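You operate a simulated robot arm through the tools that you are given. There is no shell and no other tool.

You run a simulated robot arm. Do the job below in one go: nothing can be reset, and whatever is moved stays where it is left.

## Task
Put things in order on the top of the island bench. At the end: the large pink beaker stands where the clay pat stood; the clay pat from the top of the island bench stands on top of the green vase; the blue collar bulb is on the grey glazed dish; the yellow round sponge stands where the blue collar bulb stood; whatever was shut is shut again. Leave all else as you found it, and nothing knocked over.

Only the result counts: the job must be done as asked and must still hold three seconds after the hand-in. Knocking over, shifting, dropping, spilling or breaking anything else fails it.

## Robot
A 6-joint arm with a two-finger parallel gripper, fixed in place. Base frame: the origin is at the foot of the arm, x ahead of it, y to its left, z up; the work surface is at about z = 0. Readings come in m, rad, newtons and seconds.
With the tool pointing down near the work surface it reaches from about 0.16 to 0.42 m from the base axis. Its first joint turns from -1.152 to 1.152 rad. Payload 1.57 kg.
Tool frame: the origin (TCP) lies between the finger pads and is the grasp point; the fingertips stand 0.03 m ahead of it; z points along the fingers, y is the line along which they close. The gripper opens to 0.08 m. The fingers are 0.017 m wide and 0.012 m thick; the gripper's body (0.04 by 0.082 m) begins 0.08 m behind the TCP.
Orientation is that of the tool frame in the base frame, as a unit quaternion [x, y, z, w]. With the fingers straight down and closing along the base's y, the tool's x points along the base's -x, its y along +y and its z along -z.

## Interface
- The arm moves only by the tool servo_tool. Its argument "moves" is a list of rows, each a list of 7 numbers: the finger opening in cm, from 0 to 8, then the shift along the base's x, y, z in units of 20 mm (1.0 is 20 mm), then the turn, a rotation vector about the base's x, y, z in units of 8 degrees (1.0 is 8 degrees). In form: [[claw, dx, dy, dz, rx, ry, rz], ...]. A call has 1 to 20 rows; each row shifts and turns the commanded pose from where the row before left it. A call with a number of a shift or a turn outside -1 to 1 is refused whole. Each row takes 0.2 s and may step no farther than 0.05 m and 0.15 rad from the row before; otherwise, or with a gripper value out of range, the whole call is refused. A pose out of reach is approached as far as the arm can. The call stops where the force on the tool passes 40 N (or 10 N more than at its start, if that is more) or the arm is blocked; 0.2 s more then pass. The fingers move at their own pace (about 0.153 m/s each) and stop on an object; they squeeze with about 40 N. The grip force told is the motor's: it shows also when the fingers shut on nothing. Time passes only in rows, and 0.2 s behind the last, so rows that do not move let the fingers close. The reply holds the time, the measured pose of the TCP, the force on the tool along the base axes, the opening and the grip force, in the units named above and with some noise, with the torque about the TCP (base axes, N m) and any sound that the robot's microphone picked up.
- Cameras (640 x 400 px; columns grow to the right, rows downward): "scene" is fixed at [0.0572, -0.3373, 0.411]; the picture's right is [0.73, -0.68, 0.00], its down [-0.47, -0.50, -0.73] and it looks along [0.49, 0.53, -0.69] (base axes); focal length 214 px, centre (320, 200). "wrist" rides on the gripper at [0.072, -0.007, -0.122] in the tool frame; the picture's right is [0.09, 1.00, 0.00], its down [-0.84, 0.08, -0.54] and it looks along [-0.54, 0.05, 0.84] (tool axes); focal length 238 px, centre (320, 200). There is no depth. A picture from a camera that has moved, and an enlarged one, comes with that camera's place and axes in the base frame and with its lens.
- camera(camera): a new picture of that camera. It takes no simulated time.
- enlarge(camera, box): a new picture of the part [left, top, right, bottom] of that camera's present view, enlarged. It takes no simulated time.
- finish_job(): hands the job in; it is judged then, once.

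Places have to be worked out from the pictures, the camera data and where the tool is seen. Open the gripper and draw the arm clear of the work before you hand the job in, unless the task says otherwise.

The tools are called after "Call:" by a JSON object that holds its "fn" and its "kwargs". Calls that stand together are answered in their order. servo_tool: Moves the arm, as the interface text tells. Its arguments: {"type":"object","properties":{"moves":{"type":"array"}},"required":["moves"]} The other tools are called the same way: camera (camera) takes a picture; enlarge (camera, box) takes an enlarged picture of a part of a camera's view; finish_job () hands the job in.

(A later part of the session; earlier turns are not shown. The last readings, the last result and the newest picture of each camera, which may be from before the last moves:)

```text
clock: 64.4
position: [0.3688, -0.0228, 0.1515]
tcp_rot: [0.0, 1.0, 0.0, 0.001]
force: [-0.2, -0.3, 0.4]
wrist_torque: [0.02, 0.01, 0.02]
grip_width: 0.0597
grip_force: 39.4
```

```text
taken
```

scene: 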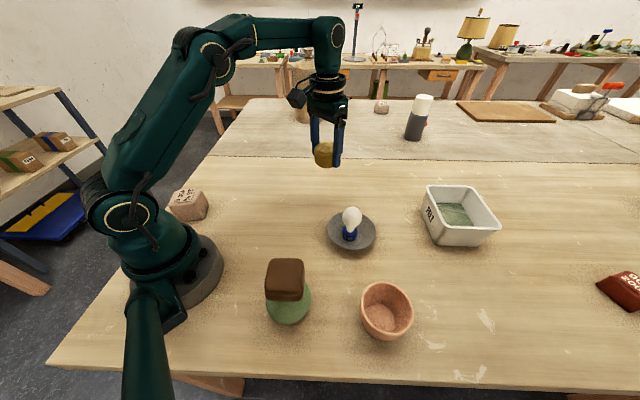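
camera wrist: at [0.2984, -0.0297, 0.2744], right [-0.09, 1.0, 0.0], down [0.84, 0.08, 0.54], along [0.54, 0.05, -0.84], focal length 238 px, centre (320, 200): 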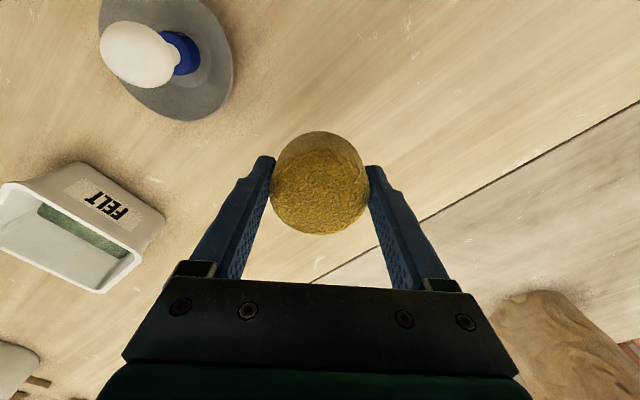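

The sponge axis is within 1.5 mm of the bulb's old spot. Lower to just above the table.

Call:
{"fn": "servo_tool", "kwargs": {"moves": [[5.0, 0, 0.07, -0.9, 0, 0, 0], [5.0, 0, 0, -0.9, 0, 0, 0], [5.0, 0, 0, -0.9, 0, 0, 0], [5.0, 0, 0, -0.9, 0, 0, 0], [5.0, 0, 0, -0.9, 0, 0, 0], [5.0, 0, 0, -0.9, 0, 0, 0], [5.0, 0, 0, 0, 0, 0, 0]]}}

Call:
{"fn": "enlarge", "kwargs": {"camera": "scene", "box": [270, 120, 370, 220]}}

```text
clock: 66.0
position: [0.3707, -0.0217, 0.0434]
tcp_rot: [0.001, 1.0, 0.0, 0.001]
force: [0.9, -0.8, -0.1]
wrist_torque: [0.0, 0.02, 0.0]
grip_width: 0.0598
grip_force: 40.0
```

```text
4.00 times, centred on (320, 170) of scene
camera zoom: at [0.0572, -0.3373, 0.411], right [0.73, -0.68, 0.0], down [-0.47, -0.5, -0.73], along [0.49, 0.53, -0.69], focal length 858 px, centre (320, 320)
```

zoom: 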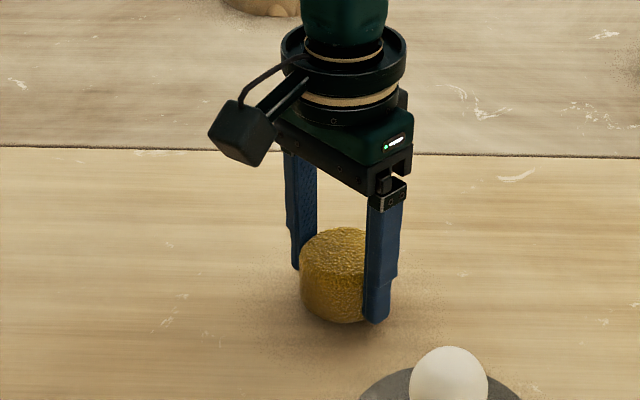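

About 6 mm to go; step down gently to contact.

Call:
{"fn": "servo_tool", "kwargs": {"moves": [[5.0, 0, 0, -0.12, 0, 0, 0], [5.0, 0, 0, -0.08, 0, 0, 0]]}}

Call:
{"fn": "servo_tool", "kwargs": {"moves": [[5.0, 0, 0, -0.05, 0, 0, 0]]}}

Call:
{"fn": "servo_tool", "kwargs": {"moves": [[5.0, 0, 0, -0.05, 0, 0, 0]]}}

```text
clock: 66.6
position: [0.3711, -0.0212, 0.0404]
tcp_rot: [0.0, 1.0, 0.0, 0.002]
force: [-0.2, 0.5, -0.2]
wrist_torque: [0.01, -0.01, -0.02]
grip_width: 0.0596
grip_force: 39.7
```

```text
clock: 67.0
position: [0.3715, -0.0208, 0.039]
tcp_rot: [0.001, 1.0, -0.001, 0.001]
force: [-1.2, 0.8, -1.1]
wrist_torque: [-0.05, -0.02, 0.01]
grip_width: 0.0598
grip_force: 39.9
```

```text
clock: 67.4
position: [0.3719, -0.0212, 0.0377]
tcp_rot: [-0.001, 1.0, 0.0, 0.002]
force: [-0.7, -0.6, -0.4]
wrist_torque: [-0.01, 0.0, -0.02]
grip_width: 0.0597
grip_force: 39.6
```

Call:
{"fn": "servo_tool", "kwargs": {"moves": [[5.0, 0, 0, -0.04, 0, 0, 0]]}}

Call:
{"fn": "servo_tool", "kwargs": {"moves": [[5.0, 0, 0, -0.04, 0, 0, 0]]}}

```text
clock: 67.8
position: [0.3706, -0.0215, 0.0376]
tcp_rot: [0.0, 1.0, 0.001, 0.002]
force: [0.6, 0.8, 0.5]
wrist_torque: [0.01, 0.02, 0.0]
grip_width: 0.06
grip_force: 40.6
```

```text
clock: 68.2
position: [0.3703, -0.0228, 0.0353]
tcp_rot: [-0.001, 1.0, 0.0, 0.001]
force: [-0.5, 0.3, 0.0]
wrist_torque: [0.0, 0.01, -0.03]
grip_width: 0.0601
grip_force: 40.0
```

Height now equals the pick height; one more small step to feel contact.

Call:
{"fn": "servo_tool", "kwargs": {"moves": [[5.0, 0, 0, -0.04, 0, 0, 0]]}}

Call:
{"fn": "camera", "kwargs": {"camera": "wrist"}}

Call:
{"fn": "enlarge", "kwargs": {"camera": "scene", "box": [300, 160, 350, 210]}}

```text
clock: 68.6
position: [0.3696, -0.0218, 0.0361]
tcp_rot: [0.001, 1.0, 0.001, 0.001]
force: [-7.8, 1.1, 18.5]
wrist_torque: [0.02, 0.18, -0.01]
grip_width: 0.0599
grip_force: 39.8
```

```text
taken
camera wrist: at [0.2992, -0.0279, 0.1593], right [-0.09, 1.0, 0.0], down [0.84, 0.08, 0.54], along [0.54, 0.05, -0.84], focal length 238 px, centre (320, 200)
```

wrist: 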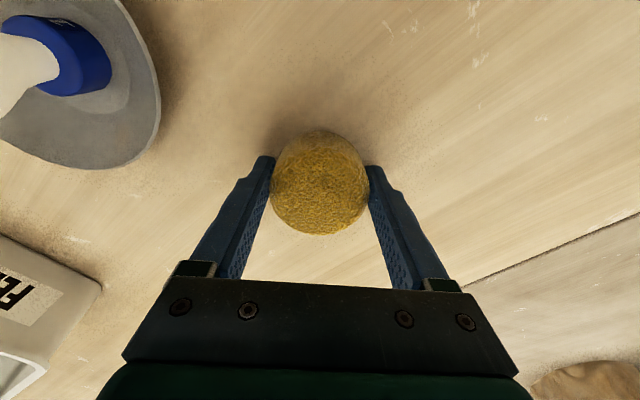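

```text
8.00 times, centred on (325, 185) of scene
camera zoom: at [0.0572, -0.3373, 0.411], right [0.73, -0.68, 0.0], down [-0.47, -0.5, -0.73], along [0.49, 0.53, -0.69], focal length 1716 px, centre (280, 320)
```

zoom: 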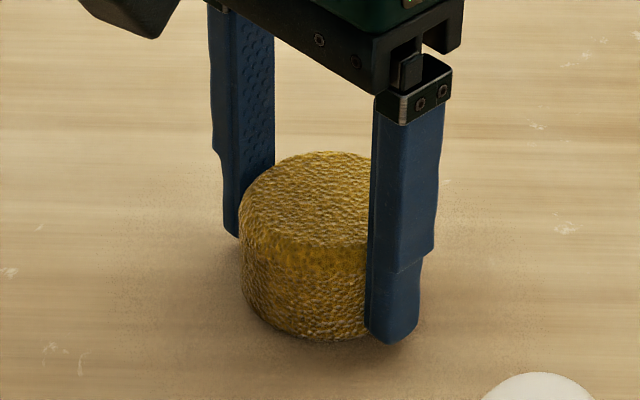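

Contact made, and the sponge base is within ~2 mm of where the collar stood. Ease off and release.

Call:
{"fn": "servo_tool", "kwargs": {"moves": [[5.0, 0, 0, 0.04, 0, 0, 0], [5.8, 0, 0, 0, 0, 0, 0], [6.3, 0, 0, 0, 0, 0, 0], [7, 0, 0, 0, 0, 0, 0], [8, 0, 0, 0, 0, 0, 0]]}}

Call:
{"fn": "camera", "kwargs": {"camera": "wrist"}}

```text
clock: 69.8
position: [0.3713, -0.0212, 0.0367]
tcp_rot: [0.001, 1.0, 0.001, 0.001]
force: [-0.8, -0.3, 0.0]
wrist_torque: [-0.02, 0.02, 0.02]
grip_width: 0.08
grip_force: 0.0
```

```text
taken
camera wrist: at [0.2996, -0.028, 0.1593], right [-0.09, 1.0, 0.0], down [0.84, 0.08, 0.54], along [0.54, 0.05, -0.84], focal length 238 px, centre (320, 200)
```

wrist: 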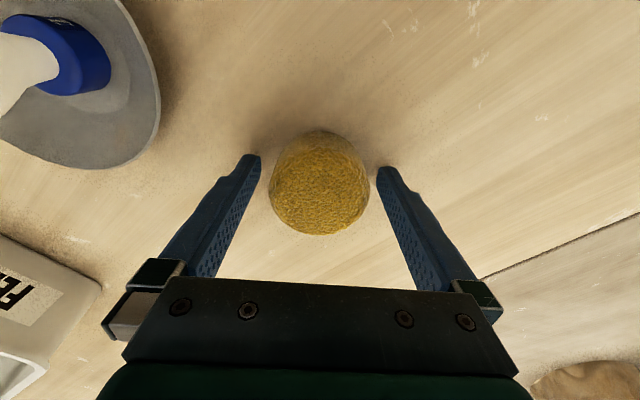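

The sponge stands free. Next, the beaker: rim about 79 mm across (too wide to straddle safely), about 65 mm high, centre near (0.217, -0.317), so I'll pinch its wall with one finger inside. First rise and move over there, turning the hand to match.

Call:
{"fn": "servo_tool", "kwargs": {"moves": [[8, 0, 0, 0.3, 0, 0, 0], [8, 0, 0, 0.8, 0, 0, 0], [8, 0, 0, 1, 0, 0, 0], [8, 0, 0, 1, 0, 0, 0], [8, 0, 0, 1, 0, 0, 0], [8, 0, 0, 1, 0, 0, 0], [8, 0, 0, 1, 0, 0, 0], [8, 0, 0, 1, 0, 0, 0], [8, 0, 0, 1, 0, 0, 0], [8, 0, 0, 0, 0, 0, 0]]}}

Call:
{"fn": "servo_tool", "kwargs": {"moves": [[6, -0.413, -0.918, 0, 0, 0, -0.463], [6, -0.413, -0.918, 0, 0, 0, -0.463], [6, -0.413, -0.918, 0, 0, 0, -0.463], [6, -0.413, -0.918, 0, 0, 0, -0.463], [6, -0.413, -0.918, 0, 0, 0, -0.463], [6, -0.413, -0.918, 0, 0, 0, -0.463], [6, -0.413, -0.918, 0, 0, 0, -0.463], [6, -0.413, -0.918, 0, 0, 0, -0.463], [6, -0.413, -0.918, 0, 0, 0, -0.463], [6, -0.413, -0.918, 0, 0, 0, -0.463], [6, -0.413, -0.918, 0, 0, 0, -0.463], [6, -0.413, -0.918, 0, 0, 0, -0.463], [6, -0.413, -0.918, 0, 0, 0, -0.463], [6, -0.413, -0.918, 0, 0, 0, -0.463], [6, -0.413, -0.918, 0, 0, 0, -0.463], [6, 0, 0, 0, 0, 0, 0]]}}

Call:
{"fn": "camera", "kwargs": {"camera": "wrist"}}

Call:
{"fn": "camera", "kwargs": {"camera": "scene"}}

```text
clock: 72.0
position: [0.3703, -0.0223, 0.1982]
tcp_rot: [0.0, 1.0, 0.0, 0.001]
force: [-0.3, -0.5, 0.3]
wrist_torque: [-0.01, 0.02, -0.01]
grip_width: 0.0802
grip_force: 0.0
```

```text
clock: 75.4
position: [0.2376, -0.2882, 0.1927]
tcp_rot: [0.466, 0.885, 0.0, 0.0]
force: [-0.4, -0.6, 0.2]
wrist_torque: [0.0, 0.03, 0.0]
grip_width: 0.0599
grip_force: 0.0
out of reach, approached as far as the arm can: row 14, 15
```

```text
taken
camera wrist: at [0.1919, -0.2324, 0.3152], right [0.77, 0.64, 0.0], down [0.54, -0.65, 0.54], along [0.35, -0.42, -0.84], focal length 238 px, centre (320, 200)
```

wrist: 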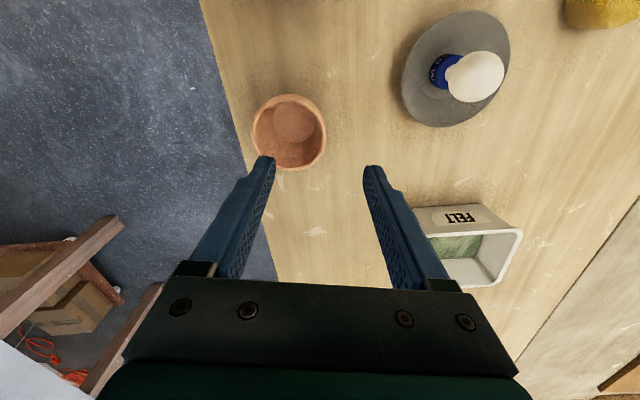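

```text
taken
```

scene: 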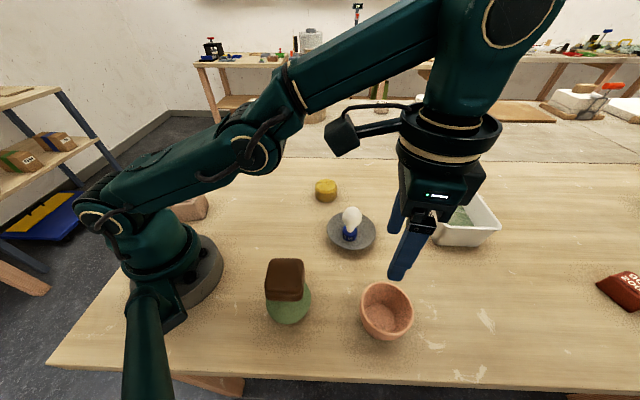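

The reach is limited at this height but fine lower down. I'll zoom in on the beaker from this near-overhead view to fix its centre, height and wall slope.

Call:
{"fn": "enlarge", "kwargs": {"camera": "wrist", "box": [240, 80, 340, 180]}}

Call:
{"fn": "enlarge", "kwargs": {"camera": "scene", "box": [346, 260, 426, 350]}}

```text
4.00 times, centred on (290, 130) of wrist
camera zoom: at [0.1919, -0.2324, 0.3152], right [0.77, 0.64, 0.0], down [0.54, -0.65, 0.54], along [0.35, -0.42, -0.84], focal length 953 px, centre (440, 480)
```

zoom: 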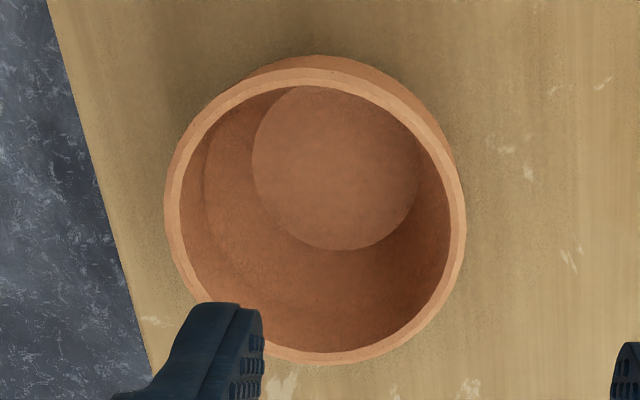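

```text
4.44 times, centred on (386, 305) of scene
camera zoom: at [0.0572, -0.3373, 0.411], right [0.73, -0.68, 0.0], down [-0.47, -0.5, -0.73], along [0.49, 0.53, -0.69], focal length 953 px, centre (27, -267)
```

zoom: 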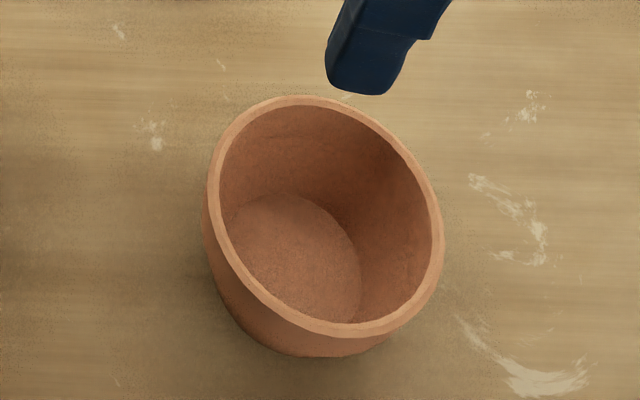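

Beaker centre is (0.219, -0.3165), rim height ≈0.062, wall about 4 mm thick leaning about 9.5°. I'll lower to z≈0.12 (tips above the rim), lean the hand 9.5° along the wall, and line up over the wall's side.

Call:
{"fn": "servo_tool", "kwargs": {"moves": [[5, 0, 0, -0.9, 0, 0, 0], [5, 0, 0, -0.9, 0, 0, 0], [5, 0, 0, -0.9, 0, 0, 0], [5, 0, 0, -0.9, 0, 0, 0], [4, 0, 0, 0, -0.334, 0.483, 0], [4, 0, 0, 0, -0.334, 0.483, 0], [4, 0.59, -0.36, 0, 0, 0, 0], [4, 0, 0, 0, 0, 0, 0]]}}

Call:
{"fn": "camera", "kwargs": {"camera": "wrist"}}

Call:
{"fn": "enlarge", "kwargs": {"camera": "scene", "box": [336, 230, 446, 350]}}

```text
clock: 77.2
position: [0.2527, -0.3009, 0.1221]
tcp_rot: [0.464, 0.882, -0.074, -0.037]
force: [-0.4, 0.7, 0.8]
wrist_torque: [-0.04, 0.01, -0.03]
grip_width: 0.0402
grip_force: 0.0
out of reach, approached as far as the arm can: row 1, 2
```

```text
taken
camera wrist: at [0.2237, -0.2328, 0.245], right [0.76, 0.63, -0.16], down [0.61, -0.59, 0.52], along [0.24, -0.5, -0.84], focal length 238 px, centre (320, 200)
```

wrist: 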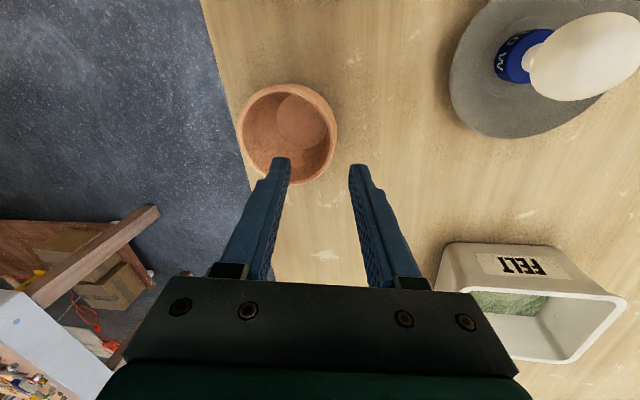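

```text
3.33 times, centred on (391, 290) of scene
camera zoom: at [0.0572, -0.3373, 0.411], right [0.73, -0.68, 0.0], down [-0.47, -0.5, -0.73], along [0.49, 0.53, -0.69], focal length 715 px, centre (83, -100)
```

zoom: 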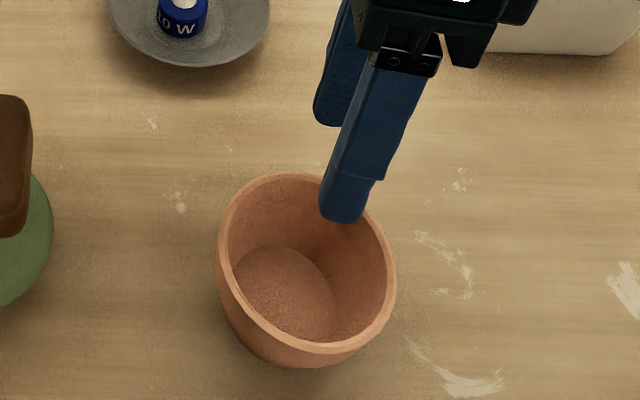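

Let me zoom the wrist view to see exactly where the finger midline meets the rim.

Call:
{"fn": "enlarge", "kwargs": {"camera": "wrist", "box": [220, 70, 380, 195]}}

```text
3.20 times, centred on (300, 132) of wrist
camera zoom: at [0.2237, -0.2328, 0.245], right [0.76, 0.63, -0.16], down [0.61, -0.59, 0.52], along [0.24, -0.5, -0.84], focal length 763 px, centre (384, 416)
```

zoom: 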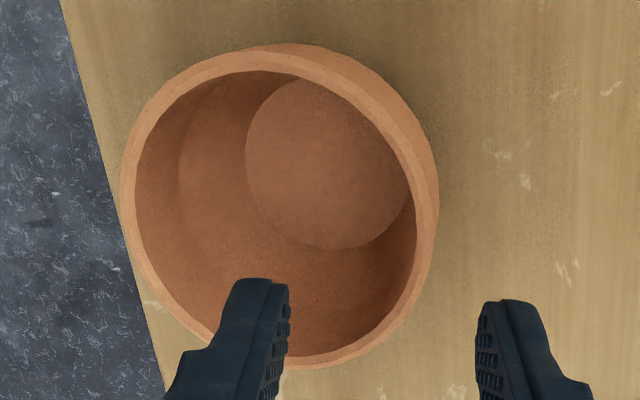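

The finger midline lies about 10 mm inside and 4 mm outward of the wall target. I'll shift to it and lower along the finger line until the tips are just above the rim.

Call:
{"fn": "servo_tool", "kwargs": {"moves": [[4, 0.285, 0.46, 0, 0, 0, 0], [4, 0, 0, 0, 0, 0, 0], [4, -0.094, -0.067, -0.69, 0, 0, 0], [4, -0.08, -0.057, -0.59, 0, 0, 0], [4, 0, 0, 0, 0, 0, 0]]}}

Call:
{"fn": "enlarge", "kwargs": {"camera": "wrist", "box": [220, 70, 380, 195]}}

Call:
{"fn": "enlarge", "kwargs": {"camera": "scene", "box": [336, 230, 446, 350]}}

```text
clock: 78.4
position: [0.2544, -0.293, 0.0977]
tcp_rot: [0.464, 0.882, -0.071, -0.036]
force: [0.6, -0.4, 0.7]
wrist_torque: [0.0, 0.04, 0.03]
grip_width: 0.0398
grip_force: 0.1
```

```text
3.20 times, centred on (300, 132) of wrist
camera zoom: at [0.2256, -0.2256, 0.22], right [0.76, 0.63, -0.16], down [0.61, -0.59, 0.53], along [0.24, -0.5, -0.84], focal length 763 px, centre (384, 416)
```

zoom: 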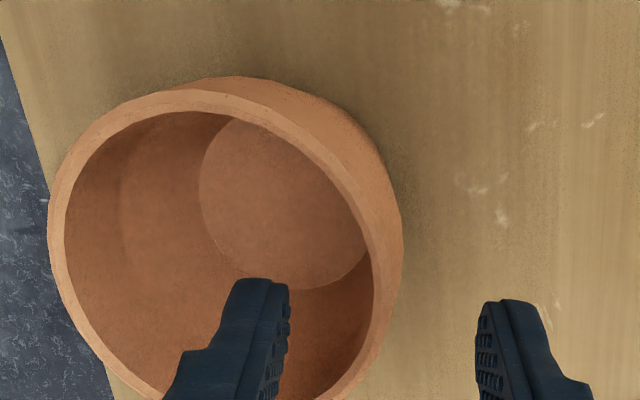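

```text
3.33 times, centred on (391, 290) of scene
camera zoom: at [0.0572, -0.3373, 0.411], right [0.73, -0.68, 0.0], down [-0.47, -0.5, -0.73], along [0.49, 0.53, -0.69], focal length 715 px, centre (83, -100)
```

zoom: 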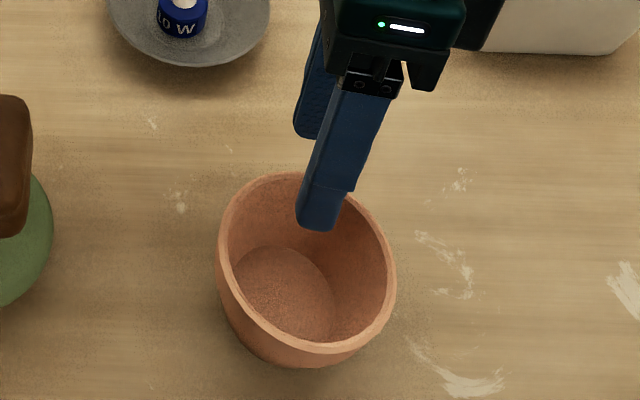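

The finger midline now meets the middle of the wall exactly. Lower along the wall, inner finger inside the beaker, to z≈0.054.

Call:
{"fn": "servo_tool", "kwargs": {"moves": [[4, -0.076, -0.0545, -0.559, 0, 0, 0], [4, -0.076, -0.0545, -0.559, 0, 0, 0], [4, -0.076, -0.0545, -0.559, 0, 0, 0], [4, -0.076, -0.0545, -0.559, 0, 0, 0], [4, 0, 0, 0, 0, 0, 0]]}}

Call:
{"fn": "camera", "kwargs": {"camera": "wrist"}}

Call:
{"fn": "enlarge", "kwargs": {"camera": "scene", "box": [336, 230, 446, 350]}}

```text
clock: 79.6
position: [0.2467, -0.2967, 0.0524]
tcp_rot: [0.465, 0.882, -0.072, -0.036]
force: [0.2, 0.2, 0.7]
wrist_torque: [-0.02, 0.0, 0.01]
grip_width: 0.0401
grip_force: 0.0
```

```text
taken
camera wrist: at [0.2193, -0.23, 0.1748], right [0.76, 0.63, -0.16], down [0.61, -0.6, 0.52], along [0.24, -0.5, -0.84], focal length 238 px, centre (320, 200)
```

wrist: 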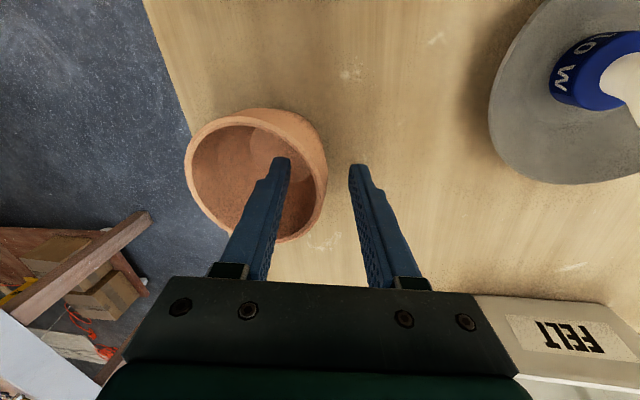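

```text
3.33 times, centred on (391, 290) of scene
camera zoom: at [0.0572, -0.3373, 0.411], right [0.73, -0.68, 0.0], down [-0.47, -0.5, -0.73], along [0.49, 0.53, -0.69], focal length 715 px, centre (83, -100)
```

zoom: 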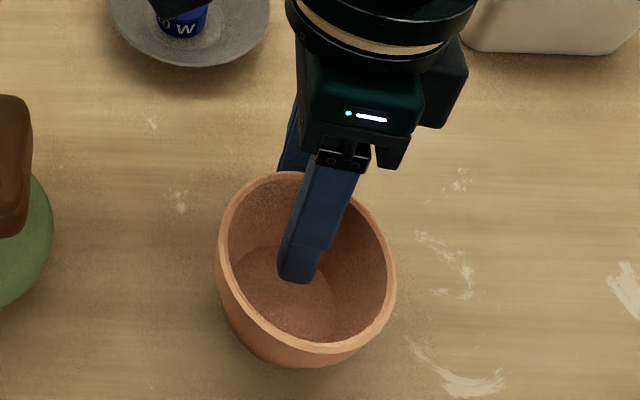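

The wall is between the fingers. Close slowly, first to 15 mm, and check the centring.

Call:
{"fn": "servo_tool", "kwargs": {"moves": [[3, 0, 0, 0, 0, 0, 0], [2, 0, 0, 0, 0, 0, 0], [1.5, 0, 0, 0, 0, 0, 0]]}}

Call:
{"fn": "enlarge", "kwargs": {"camera": "wrist", "box": [240, 100, 400, 240]}}

Call:
{"fn": "enlarge", "kwargs": {"camera": "scene", "box": [346, 260, 426, 350]}}

```text
clock: 80.4
position: [0.2466, -0.298, 0.0533]
tcp_rot: [0.464, 0.882, -0.072, -0.036]
force: [0.4, 0.2, -0.6]
wrist_torque: [0.0, -0.01, -0.01]
grip_width: 0.015
grip_force: 0.1
```

```text
2.86 times, centred on (320, 170) of wrist
camera zoom: at [0.2194, -0.2299, 0.1751], right [0.76, 0.63, -0.16], down [0.61, -0.59, 0.52], along [0.24, -0.5, -0.84], focal length 681 px, centre (320, 286)
```

zoom: 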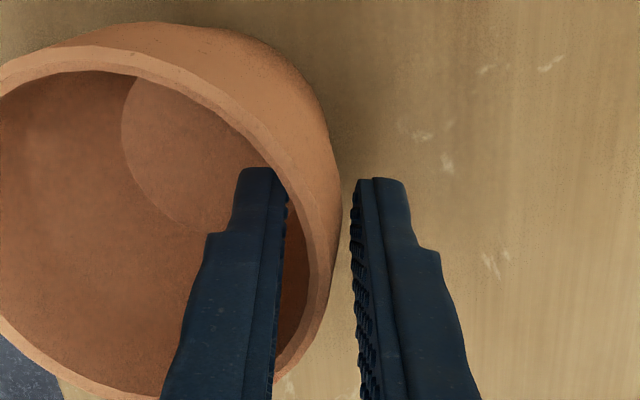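

```text
4.44 times, centred on (386, 305) of scene
camera zoom: at [0.0572, -0.3373, 0.411], right [0.73, -0.68, 0.0], down [-0.47, -0.5, -0.73], along [0.49, 0.53, -0.69], focal length 953 px, centre (27, -267)
```

zoom: 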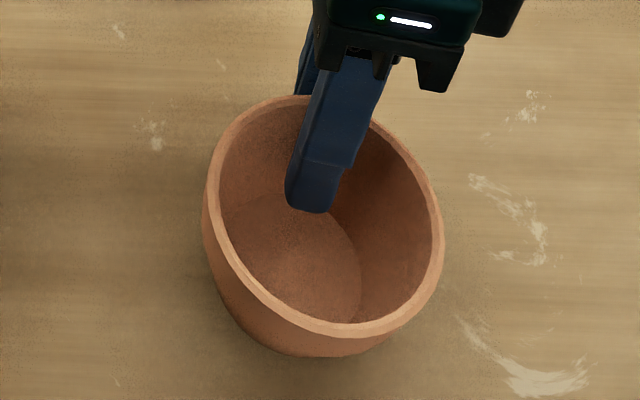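

Gaps on both sides look even. Close to grip.

Call:
{"fn": "servo_tool", "kwargs": {"moves": [[1.0, 0, 0, 0, 0, 0, 0], [0.6, 0, 0, 0, 0, 0, 0], [0.2, 0, 0, 0, 0, 0, 0], [0.1, 0, 0, 0, 0, 0, 0], [0.1, 0, 0, 0, 0, 0, 0]]}}

Call:
{"fn": "enlarge", "kwargs": {"camera": "wrist", "box": [240, 100, 400, 240]}}

Call:
{"fn": "enlarge", "kwargs": {"camera": "scene", "box": [346, 260, 426, 350]}}

```text
clock: 81.6
position: [0.2484, -0.2974, 0.0527]
tcp_rot: [0.464, 0.882, -0.072, -0.037]
force: [0.7, -0.2, 0.7]
wrist_torque: [-0.01, -0.06, 0.02]
grip_width: 0.0032
grip_force: 24.3
```

```text
2.86 times, centred on (320, 170) of wrist
camera zoom: at [0.2194, -0.2299, 0.1751], right [0.76, 0.63, -0.16], down [0.61, -0.59, 0.52], along [0.24, -0.5, -0.84], focal length 681 px, centre (320, 286)
```

zoom: 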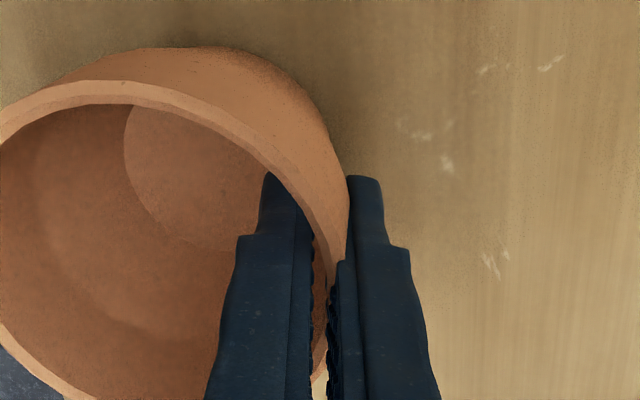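

```text
4.44 times, centred on (386, 305) of scene
camera zoom: at [0.0572, -0.3373, 0.411], right [0.73, -0.68, 0.0], down [-0.47, -0.5, -0.73], along [0.49, 0.53, -0.69], focal length 953 px, centre (27, -267)
```

zoom: 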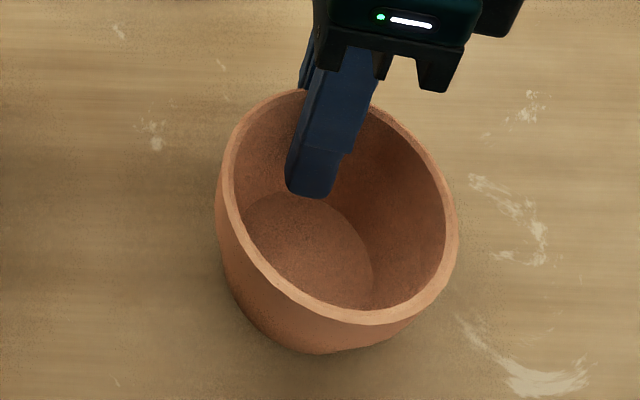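

The beaker self-centred on the pads by a few mm as the fingers closed (wall ≈3 mm). I'll squeeze fully and lift just a little to see how it hangs.

Call:
{"fn": "servo_tool", "kwargs": {"moves": [[0, 0, 0, 0, 0, 0, 0], [0, 0, 0, 0, 0, 0, 0], [0, 0, 0, 0.2, 0, 0, 0], [0, 0, 0, 0.3, 0, 0, 0], [0, 0, 0, 0, 0, 0, 0]]}}

Call:
{"fn": "enlarge", "kwargs": {"camera": "wrist", "box": [160, 80, 400, 240]}}

Call:
{"fn": "enlarge", "kwargs": {"camera": "scene", "box": [346, 260, 426, 350]}}

```text
clock: 82.8
position: [0.2497, -0.2964, 0.0629]
tcp_rot: [0.465, 0.882, -0.073, -0.035]
force: [0.5, 1.1, -1.3]
wrist_torque: [0.03, -0.05, -0.01]
grip_width: 0.0035
grip_force: 24.0
```

```text
2.50 times, centred on (280, 160) of wrist
camera zoom: at [0.2194, -0.2298, 0.1855], right [0.76, 0.63, -0.16], down [0.61, -0.59, 0.52], along [0.24, -0.5, -0.84], focal length 596 px, centre (420, 300)
```

zoom: 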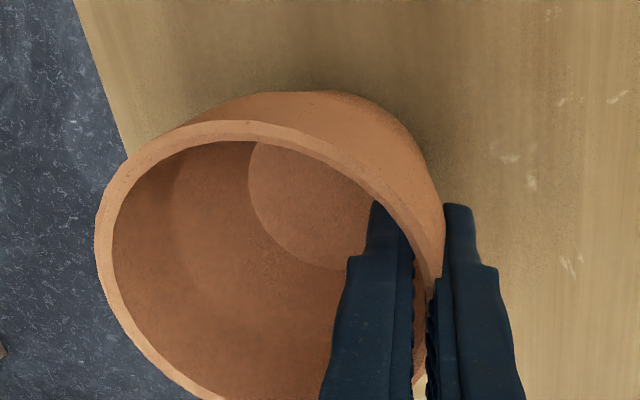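

```text
4.44 times, centred on (386, 305) of scene
camera zoom: at [0.0572, -0.3373, 0.411], right [0.73, -0.68, 0.0], down [-0.47, -0.5, -0.73], along [0.49, 0.53, -0.69], focal length 953 px, centre (27, -267)
```

zoom: 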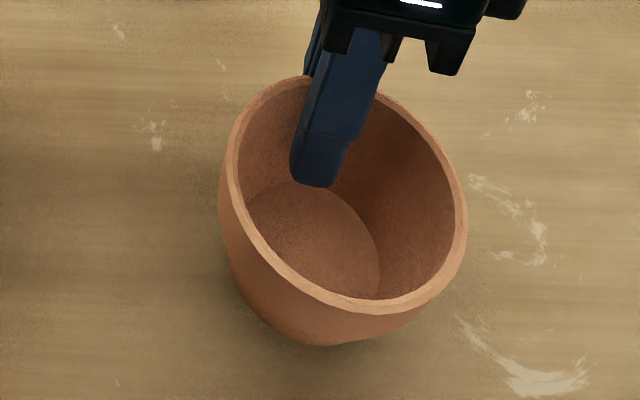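

The beaker is lifted about 10 mm and held (about 0.15 kg), but seems to lean slightly since the wall near the rim is steeper than the hand's lean. I'll raise it further and look closely to measure the lean.

Call:
{"fn": "servo_tool", "kwargs": {"moves": [[0, 0, 0, 0.6, 0, 0, 0], [0, 0, 0, 0.6, 0, 0, 0], [0, 0, 0, 0.6, 0, 0, 0], [0, 0, 0, 0, 0, 0, 0]]}}

Call:
{"fn": "enlarge", "kwargs": {"camera": "wrist", "box": [170, 90, 370, 270]}}

Call:
{"fn": "enlarge", "kwargs": {"camera": "scene", "box": [346, 230, 446, 340]}}

Call:
{"fn": "camera", "kwargs": {"camera": "scene"}}

```text
clock: 83.8
position: [0.2485, -0.2979, 0.0995]
tcp_rot: [0.463, 0.882, -0.073, -0.036]
force: [0.0, 1.0, -1.5]
wrist_torque: [0.08, -0.06, 0.0]
grip_width: 0.0034
grip_force: 24.1
```

```text
2.22 times, centred on (270, 180) of wrist
camera zoom: at [0.2194, -0.2306, 0.2214], right [0.76, 0.63, -0.16], down [0.61, -0.59, 0.52], along [0.24, -0.5, -0.84], focal length 530 px, centre (431, 244)
```

zoom: 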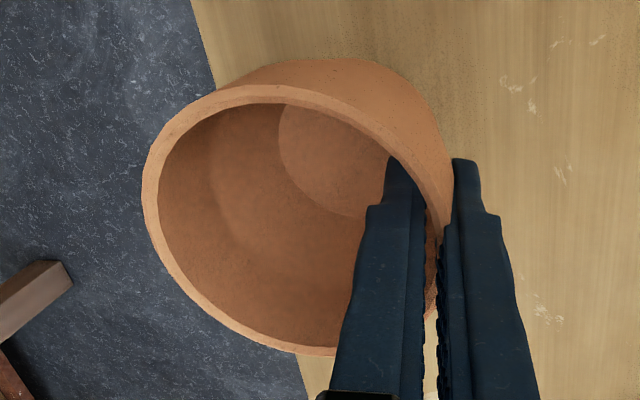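

```text
3.64 times, centred on (396, 285) of scene
camera zoom: at [0.0572, -0.3373, 0.411], right [0.73, -0.68, 0.0], down [-0.47, -0.5, -0.73], along [0.49, 0.53, -0.69], focal length 780 px, centre (44, -109)
```

zoom: 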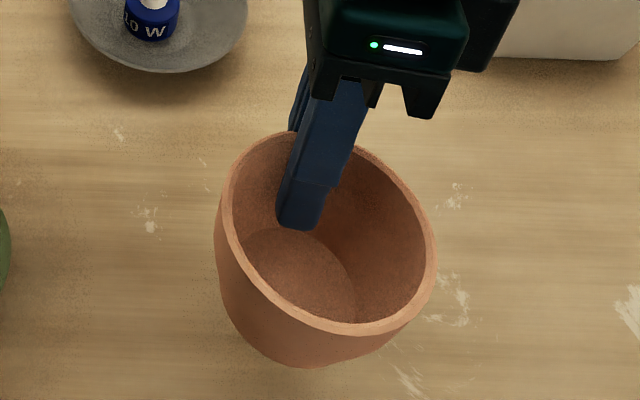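

```text
taken
```

scene: 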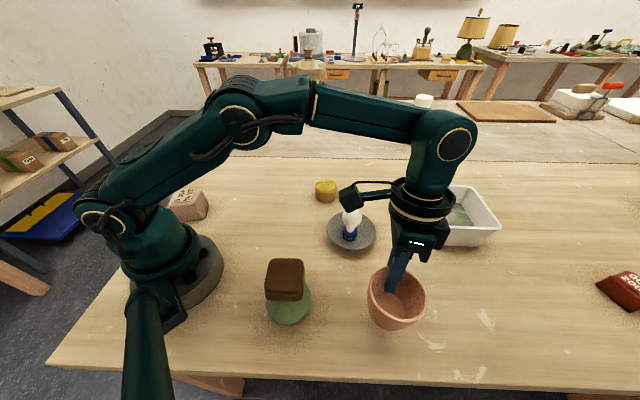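

I need a sharper look at the rim and floor to quantify the lean.

Call:
{"fn": "enlarge", "kwargs": {"camera": "scene", "box": [362, 260, 432, 334]}}

Call:
{"fn": "enlarge", "kwargs": {"camera": "wrist", "box": [220, 110, 400, 230]}}

```text
5.41 times, centred on (397, 297) of scene
camera zoom: at [0.0572, -0.3373, 0.411], right [0.73, -0.68, 0.0], down [-0.47, -0.5, -0.73], along [0.49, 0.53, -0.69], focal length 1159 px, centre (-96, -324)
```

zoom: 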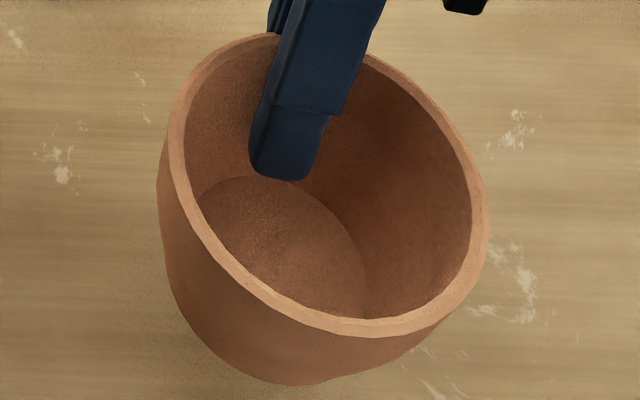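

```text
3.33 times, centred on (310, 170) of wrist
camera zoom: at [0.2194, -0.2306, 0.2214], right [0.76, 0.63, -0.16], down [0.61, -0.59, 0.52], along [0.24, -0.5, -0.84], focal length 794 px, centre (353, 300)
```

zoom: 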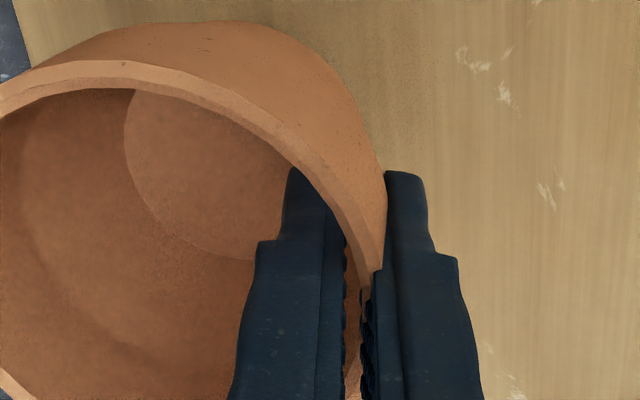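

The lean is small (about 2–3°, bottom toward the near side). I'll correct it by 2.5°, and raise the beaker while drawing it inward to a safe carrying height of about 0.2 m.

Call:
{"fn": "servo_tool", "kwargs": {"moves": [[0, 0, 0, 0.3, 0.178, -0.257, 0], [0, -0.376, 0.448, 0.9, 0, 0, 0], [0, -0.376, 0.448, 0.9, 0, 0, 0], [0, -0.376, 0.448, 0.9, 0, 0, 0], [0, -0.376, 0.448, 0.9, 0, 0, 0], [0, -0.376, 0.448, 0.9, 0, 0, 0], [0, 0, 0, 0.5, 0, 0, 0], [0, 0, 0, 0, 0, 0, 0]]}}

Call:
{"fn": "camera", "kwargs": {"camera": "scene"}}

Call:
{"fn": "camera", "kwargs": {"camera": "wrist"}}

```text
clock: 85.6
position: [0.2094, -0.2521, 0.2058]
tcp_rot: [0.465, 0.883, -0.053, -0.027]
force: [0.1, 0.5, -1.4]
wrist_torque: [0.06, -0.04, -0.02]
grip_width: 0.0032
grip_force: 24.7
```

```text
taken
```

scene: 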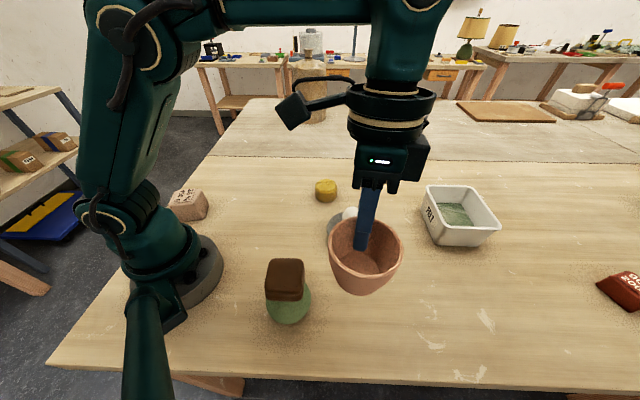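

```text
taken
camera wrist: at [0.1763, -0.188, 0.3278], right [0.76, 0.64, -0.12], down [0.59, -0.61, 0.53], along [0.27, -0.47, -0.84], focal length 238 px, centre (320, 200)
```

wrist: 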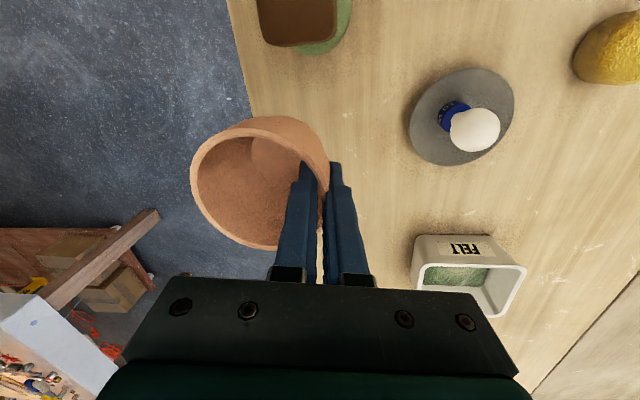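

The beaker is carried steadily at z≈0.206, bottom about 0.15, clear of everything. Now swing along an arc to the clay pat's old place, turning the hand with the arm (first half).

Call:
{"fn": "servo_tool", "kwargs": {"moves": [[0, 0.67, 0.615, 0, 0, 0, 0.395], [0, 0.635, 0.65, 0, 0, 0, 0.395], [0, 0.595, 0.68, 0, 0, 0, 0.395], [0, 0.56, 0.72, 0, 0, 0, 0.395], [0, 0.52, 0.74, 0, 0, 0, 0.395], [0, 0.475, 0.77, 0, 0, 0, 0.395], [0, 0.435, 0.795, 0, 0, 0, 0.395], [0, 0.385, 0.815, 0, 0, 0, 0.395], [0, 0.34, 0.84, 0, 0, 0, 0.395], [0, 0.295, 0.85, 0, 0, 0, 0.395], [0, 0.25, 0.865, 0, 0, 0, 0.395], [0, 0.195, 0.88, 0, 0, 0, 0.395]]}}

Call:
{"fn": "servo_tool", "kwargs": {"moves": [[0, 0.15, 0.89, 0, 0, 0, 0.395], [0, 0.1, 0.89, 0, 0, 0, 0.395], [0, 0.05, 0.9, 0, 0, 0, 0.395], [0, 0.005, 0.895, 0, 0, 0, 0.395], [0, -0.05, 0.895, 0, 0, 0, 0.395], [0, -0.095, 0.89, 0, 0, 0, 0.395], [0, -0.145, 0.885, 0, 0, 0, 0.395], [0, -0.195, 0.87, 0, 0, 0, 0.395], [0, -0.24, 0.86, 0, 0, 0, 0.395], [0, -0.29, 0.845, 0, 0, 0, 0.395], [0, -0.335, 0.825, 0, 0, 0, 0.395], [0, -0.38, 0.805, 0, 0, 0, 0.395], [0, 0, 0, 0, 0, 0, 0]]}}

Call:
{"fn": "camera", "kwargs": {"camera": "scene"}}

Call:
{"fn": "camera", "kwargs": {"camera": "wrist"}}

```text
clock: 88.2
position: [0.3185, -0.0689, 0.2042]
tcp_rot: [0.151, 0.987, -0.058, -0.007]
force: [0.3, 0.2, -1.8]
wrist_torque: [0.07, -0.02, 0.01]
grip_width: 0.0035
grip_force: 24.1
```

```text
clock: 91.0
position: [0.2908, 0.1396, 0.2045]
tcp_rot: [-0.177, 0.982, -0.058, 0.012]
force: [-0.1, -0.3, -1.5]
wrist_torque: [0.03, -0.02, -0.01]
grip_width: 0.0034
grip_force: 24.3
```

```text
taken
```

scene: 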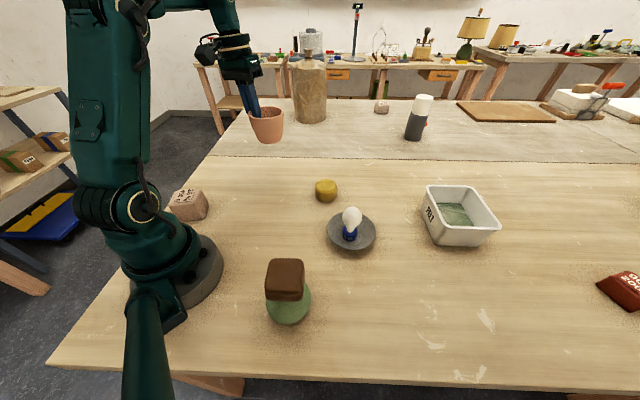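

```text
taken
camera wrist: at [0.2209, 0.1231, 0.3272], right [-0.43, 0.89, -0.12], down [0.73, 0.42, 0.53], along [0.53, 0.14, -0.84], focal length 238 px, centre (320, 200)
```

wrist: 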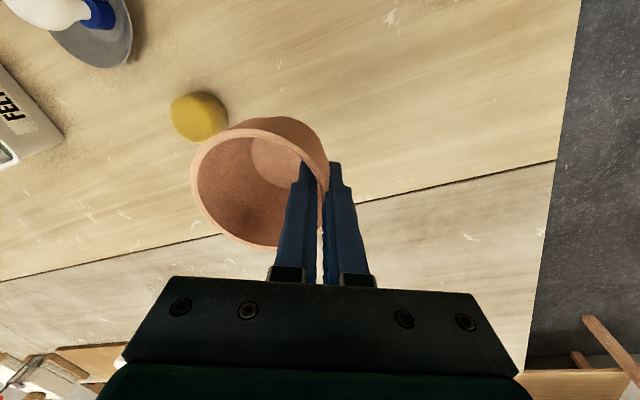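

The beaker is above the target area. I'll zoom to check its position and uprightness from the scene camera.

Call:
{"fn": "enlarge", "kwargs": {"camera": "scene", "box": [235, 85, 305, 150]}}

Call:
{"fn": "enlarge", "kwargs": {"camera": "wrist", "box": [170, 90, 370, 270]}}

```text
6.15 times, centred on (270, 118) of scene
camera zoom: at [0.0572, -0.3373, 0.411], right [0.73, -0.68, 0.0], down [-0.47, -0.5, -0.73], along [0.49, 0.53, -0.69], focal length 1320 px, centre (628, 708)
```

zoom: 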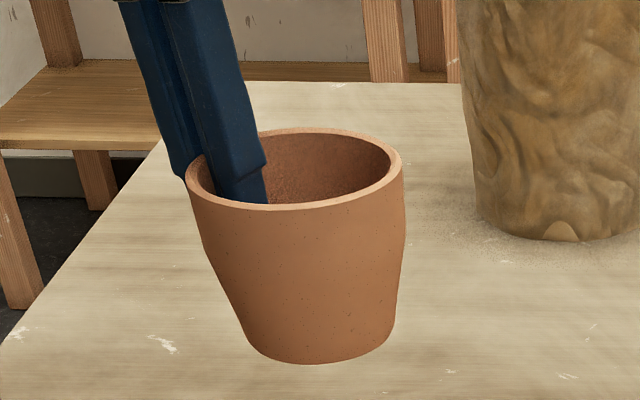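

```text
2.22 times, centred on (270, 180) of wrist
camera zoom: at [0.2209, 0.1231, 0.3272], right [-0.43, 0.89, -0.12], down [0.73, 0.42, 0.53], along [0.53, 0.14, -0.84], focal length 530 px, centre (431, 244)
```

zoom: 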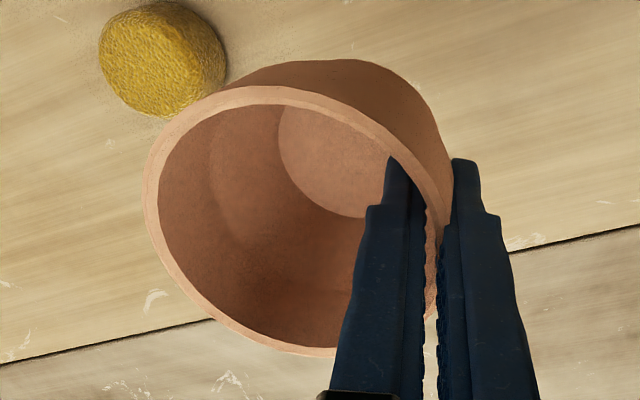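

From this side view the beaker leans under 2° now. I'll take back 1.5° of that correction and lower to about 20 mm above the table.

Call:
{"fn": "servo_tool", "kwargs": {"moves": [[0, 0, 0, 0, -0.176, -0.065, 0], [0, 0, 0, -0.93, 0, 0, 0], [0, 0, 0, -0.93, 0, 0, 0], [0, 0, 0, -0.93, 0, 0, 0], [0, 0, 0, -0.93, 0, 0, 0], [0, 0, 0, -0.93, 0, 0, 0], [0, 0, 0, -0.93, 0, 0, 0], [0, 0, 0, -0.9, 0, 0, 0], [0, 0, 0, 0, 0, 0, 0]]}}

Call:
{"fn": "enlarge", "kwargs": {"camera": "scene", "box": [240, 130, 320, 205]}}

Call:
{"fn": "camera", "kwargs": {"camera": "wrist"}}

```text
clock: 93.0
position: [0.2893, 0.1412, 0.0742]
tcp_rot: [-0.176, 0.982, -0.071, 0.014]
force: [-0.6, 0.0, -1.6]
wrist_torque: [0.08, 0.01, -0.01]
grip_width: 0.0034
grip_force: 24.6
```

```text
5.33 times, centred on (280, 168) of scene
camera zoom: at [0.0572, -0.3373, 0.411], right [0.73, -0.68, 0.0], down [-0.47, -0.5, -0.73], along [0.49, 0.53, -0.69], focal length 1144 px, centre (533, 373)
```

zoom: 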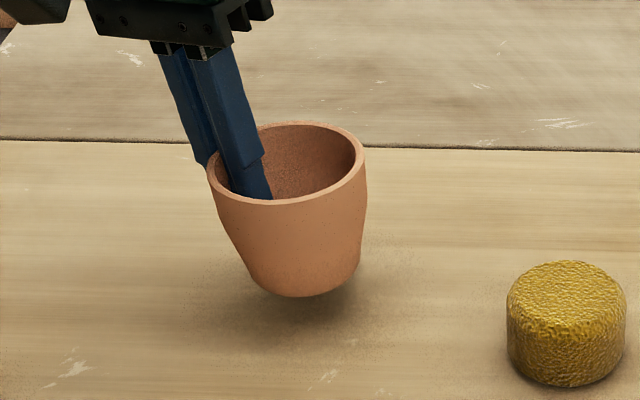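

```text
taken
camera wrist: at [0.2184, 0.1261, 0.197], right [-0.43, 0.89, -0.14], down [0.73, 0.44, 0.53], along [0.53, 0.12, -0.84], focal length 238 px, centre (320, 200)
```

wrist: 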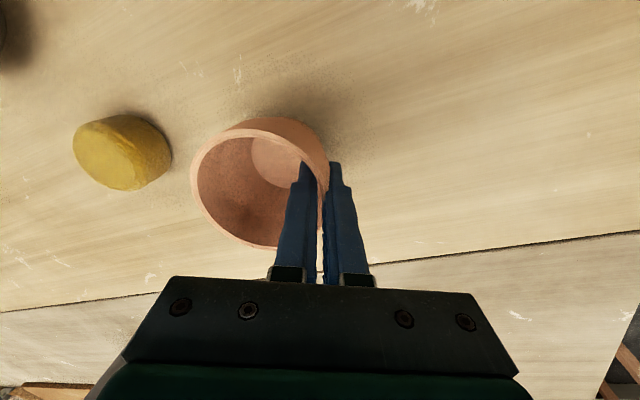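

Upright within 1° and about 2–3 mm off target at most. Lower to just above the table and measure the base again.

Call:
{"fn": "servo_tool", "kwargs": {"moves": [[0, 0, 0, -0.45, 0, 0, 0], [0, 0, 0, -0.4, 0, 0, 0], [0, 0, 0, 0, 0, 0, 0]]}}

Call:
{"fn": "enlarge", "kwargs": {"camera": "scene", "box": [250, 150, 310, 205]}}

```text
clock: 93.8
position: [0.2892, 0.1401, 0.0583]
tcp_rot: [-0.176, 0.982, -0.071, 0.015]
force: [0.0, 0.3, -2.4]
wrist_torque: [0.06, 0.02, -0.01]
grip_width: 0.0034
grip_force: 24.1
```

```text
7.27 times, centred on (280, 178) of scene
camera zoom: at [0.0572, -0.3373, 0.411], right [0.73, -0.68, 0.0], down [-0.47, -0.5, -0.73], along [0.49, 0.53, -0.69], focal length 1560 px, centre (611, 364)
```

zoom: 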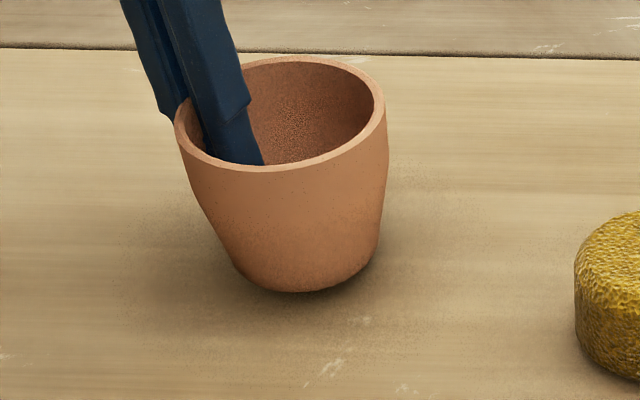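

The base is 1–3 mm from the target point. I'll nudge by (-1, -2) mm and step down to contact.

Call:
{"fn": "servo_tool", "kwargs": {"moves": [[0, -0.05, -0.1, -0.1, 0, 0, 0], [0, 0, 0, -0.06, 0, 0, 0]]}}

Call:
{"fn": "servo_tool", "kwargs": {"moves": [[0, 0, 0, -0.05, 0, 0, 0]]}}

Call:
{"fn": "servo_tool", "kwargs": {"moves": [[0, 0, 0, -0.05, 0, 0, 0]]}}

```text
clock: 94.4
position: [0.2883, 0.1395, 0.0545]
tcp_rot: [-0.176, 0.982, -0.071, 0.015]
force: [0.4, -0.7, -2.3]
wrist_torque: [0.03, 0.01, -0.02]
grip_width: 0.0032
grip_force: 24.7
```

```text
clock: 94.8
position: [0.2895, 0.1371, 0.0532]
tcp_rot: [-0.176, 0.982, -0.072, 0.014]
force: [0.9, 0.2, -1.6]
wrist_torque: [0.06, 0.01, 0.0]
grip_width: 0.0034
grip_force: 24.3
```

```text
clock: 95.2
position: [0.289, 0.1382, 0.0518]
tcp_rot: [-0.176, 0.982, -0.072, 0.015]
force: [-4.8, -1.4, 11.7]
wrist_torque: [-0.02, 0.07, -0.03]
grip_width: 0.0032
grip_force: 24.4
```

Base touches the table (12 N). Check the stance before releasing.

Call:
{"fn": "enlarge", "kwargs": {"camera": "scene", "box": [250, 150, 310, 205]}}

Call:
{"fn": "servo_tool", "kwargs": {"moves": [[0, 0, 0, 0.02, 0, 0, 0], [0.4, 0, 0, 0, 0, 0, 0], [0.6, 0, 0, 0, 0, 0, 0], [1.0, 0, 0, 0, 0, 0, 0], [1.5, 0, 0, 0, 0, 0, 0]]}}

Call:
{"fn": "enlarge", "kwargs": {"camera": "scene", "box": [250, 150, 310, 205]}}

Call:
{"fn": "camera", "kwargs": {"camera": "wrist"}}

```text
7.27 times, centred on (280, 178) of scene
camera zoom: at [0.0572, -0.3373, 0.411], right [0.73, -0.68, 0.0], down [-0.47, -0.5, -0.73], along [0.49, 0.53, -0.69], focal length 1560 px, centre (611, 364)
```

zoom: 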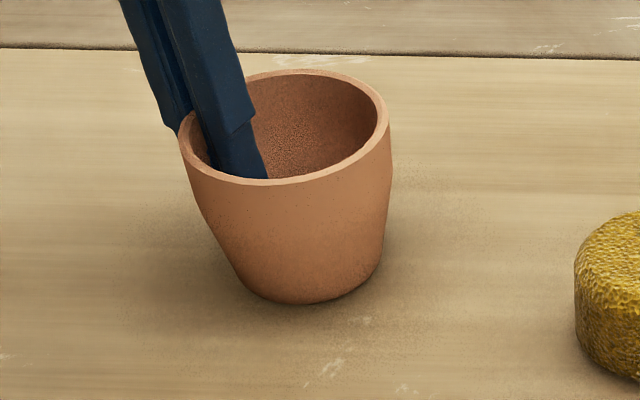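

```text
clock: 96.4
position: [0.289, 0.1392, 0.0527]
tcp_rot: [-0.176, 0.982, -0.071, 0.014]
force: [-0.6, -0.4, -0.8]
wrist_torque: [-0.03, 0.0, 0.02]
grip_width: 0.0148
grip_force: 0.1
```

```text
7.27 times, centred on (280, 178) of scene
camera zoom: at [0.0572, -0.3373, 0.411], right [0.73, -0.68, 0.0], down [-0.47, -0.5, -0.73], along [0.49, 0.53, -0.69], focal length 1560 px, centre (611, 364)
```

zoom: 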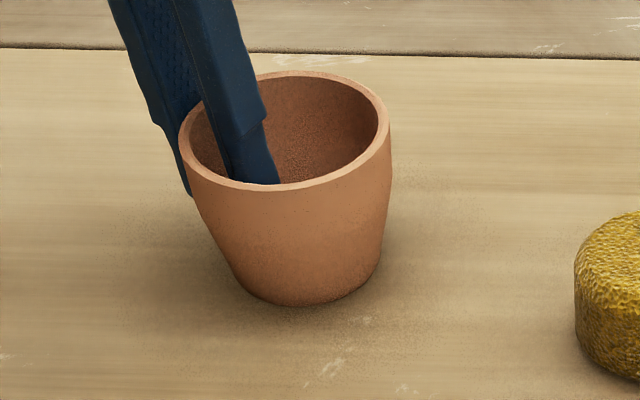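

```text
taken
camera wrist: at [0.2181, 0.1243, 0.1754], right [-0.43, 0.89, -0.14], down [0.73, 0.44, 0.53], along [0.53, 0.12, -0.84], focal length 238 px, centre (320, 200)
```

wrist: 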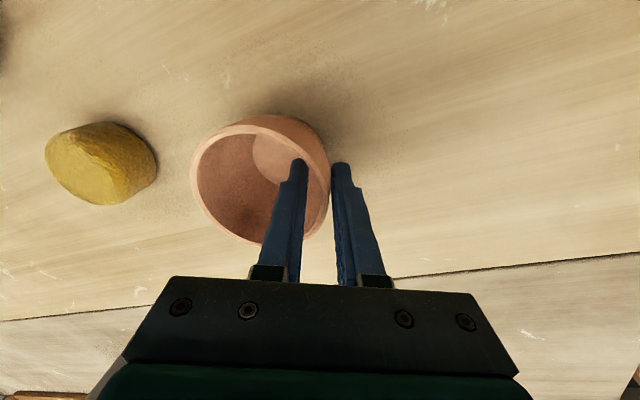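

The beaker stands flat, within about 1 mm of the target. Open a bit more and withdraw along the wall line.

Call:
{"fn": "servo_tool", "kwargs": {"moves": [[2.4, 0, 0, 0, 0, 0, 0], [2.4, -0.026, 0.067, 0.495, 0, 0, 0], [2.4, -0.026, 0.067, 0.495, 0, 0, 0], [2.4, -0.039, 0.1, 0.743, 0, 0, 0], [2.4, -0.039, 0.1, 0.743, 0, 0, 0], [2.4, -0.039, 0.1, 0.743, 0, 0, 0], [2.4, -0.039, 0.1, 0.743, 0, 0, 0], [3, -0.039, 0.1, 0.743, 0, 0, 0], [4, -0.039, 0.1, 0.743, 0, 0, 0], [4, -0.039, 0.1, 0.743, 0, 0, 0], [4, 0, 0, 0, 0, 0, 0]]}}

Call:
{"fn": "camera", "kwargs": {"camera": "scene"}}

Call:
{"fn": "camera", "kwargs": {"camera": "wrist"}}

```text
clock: 98.8
position: [0.2818, 0.1558, 0.1778]
tcp_rot: [-0.176, 0.982, -0.07, 0.014]
force: [-0.2, -0.3, -0.6]
wrist_torque: [-0.03, -0.04, -0.01]
grip_width: 0.04
grip_force: 0.1
```

```text
taken
```

scene: 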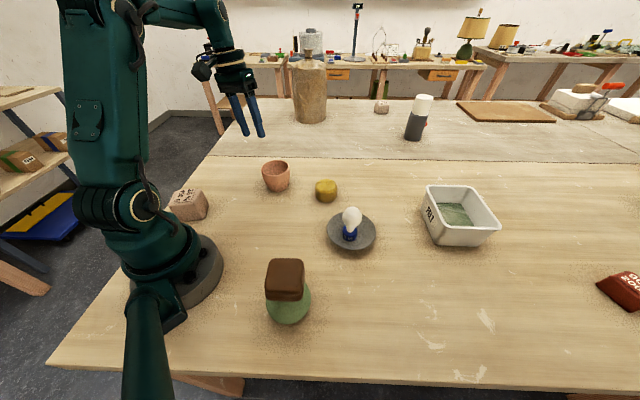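

```text
taken
camera wrist: at [0.2116, 0.1416, 0.3003], right [-0.43, 0.89, -0.14], down [0.73, 0.44, 0.53], along [0.53, 0.12, -0.84], focal length 238 px, centre (320, 200)
```

wrist: 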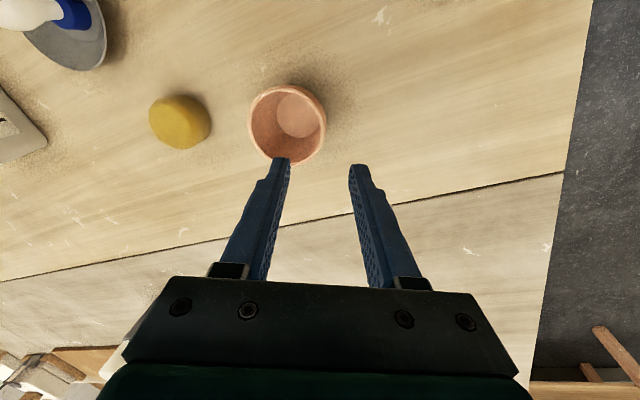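

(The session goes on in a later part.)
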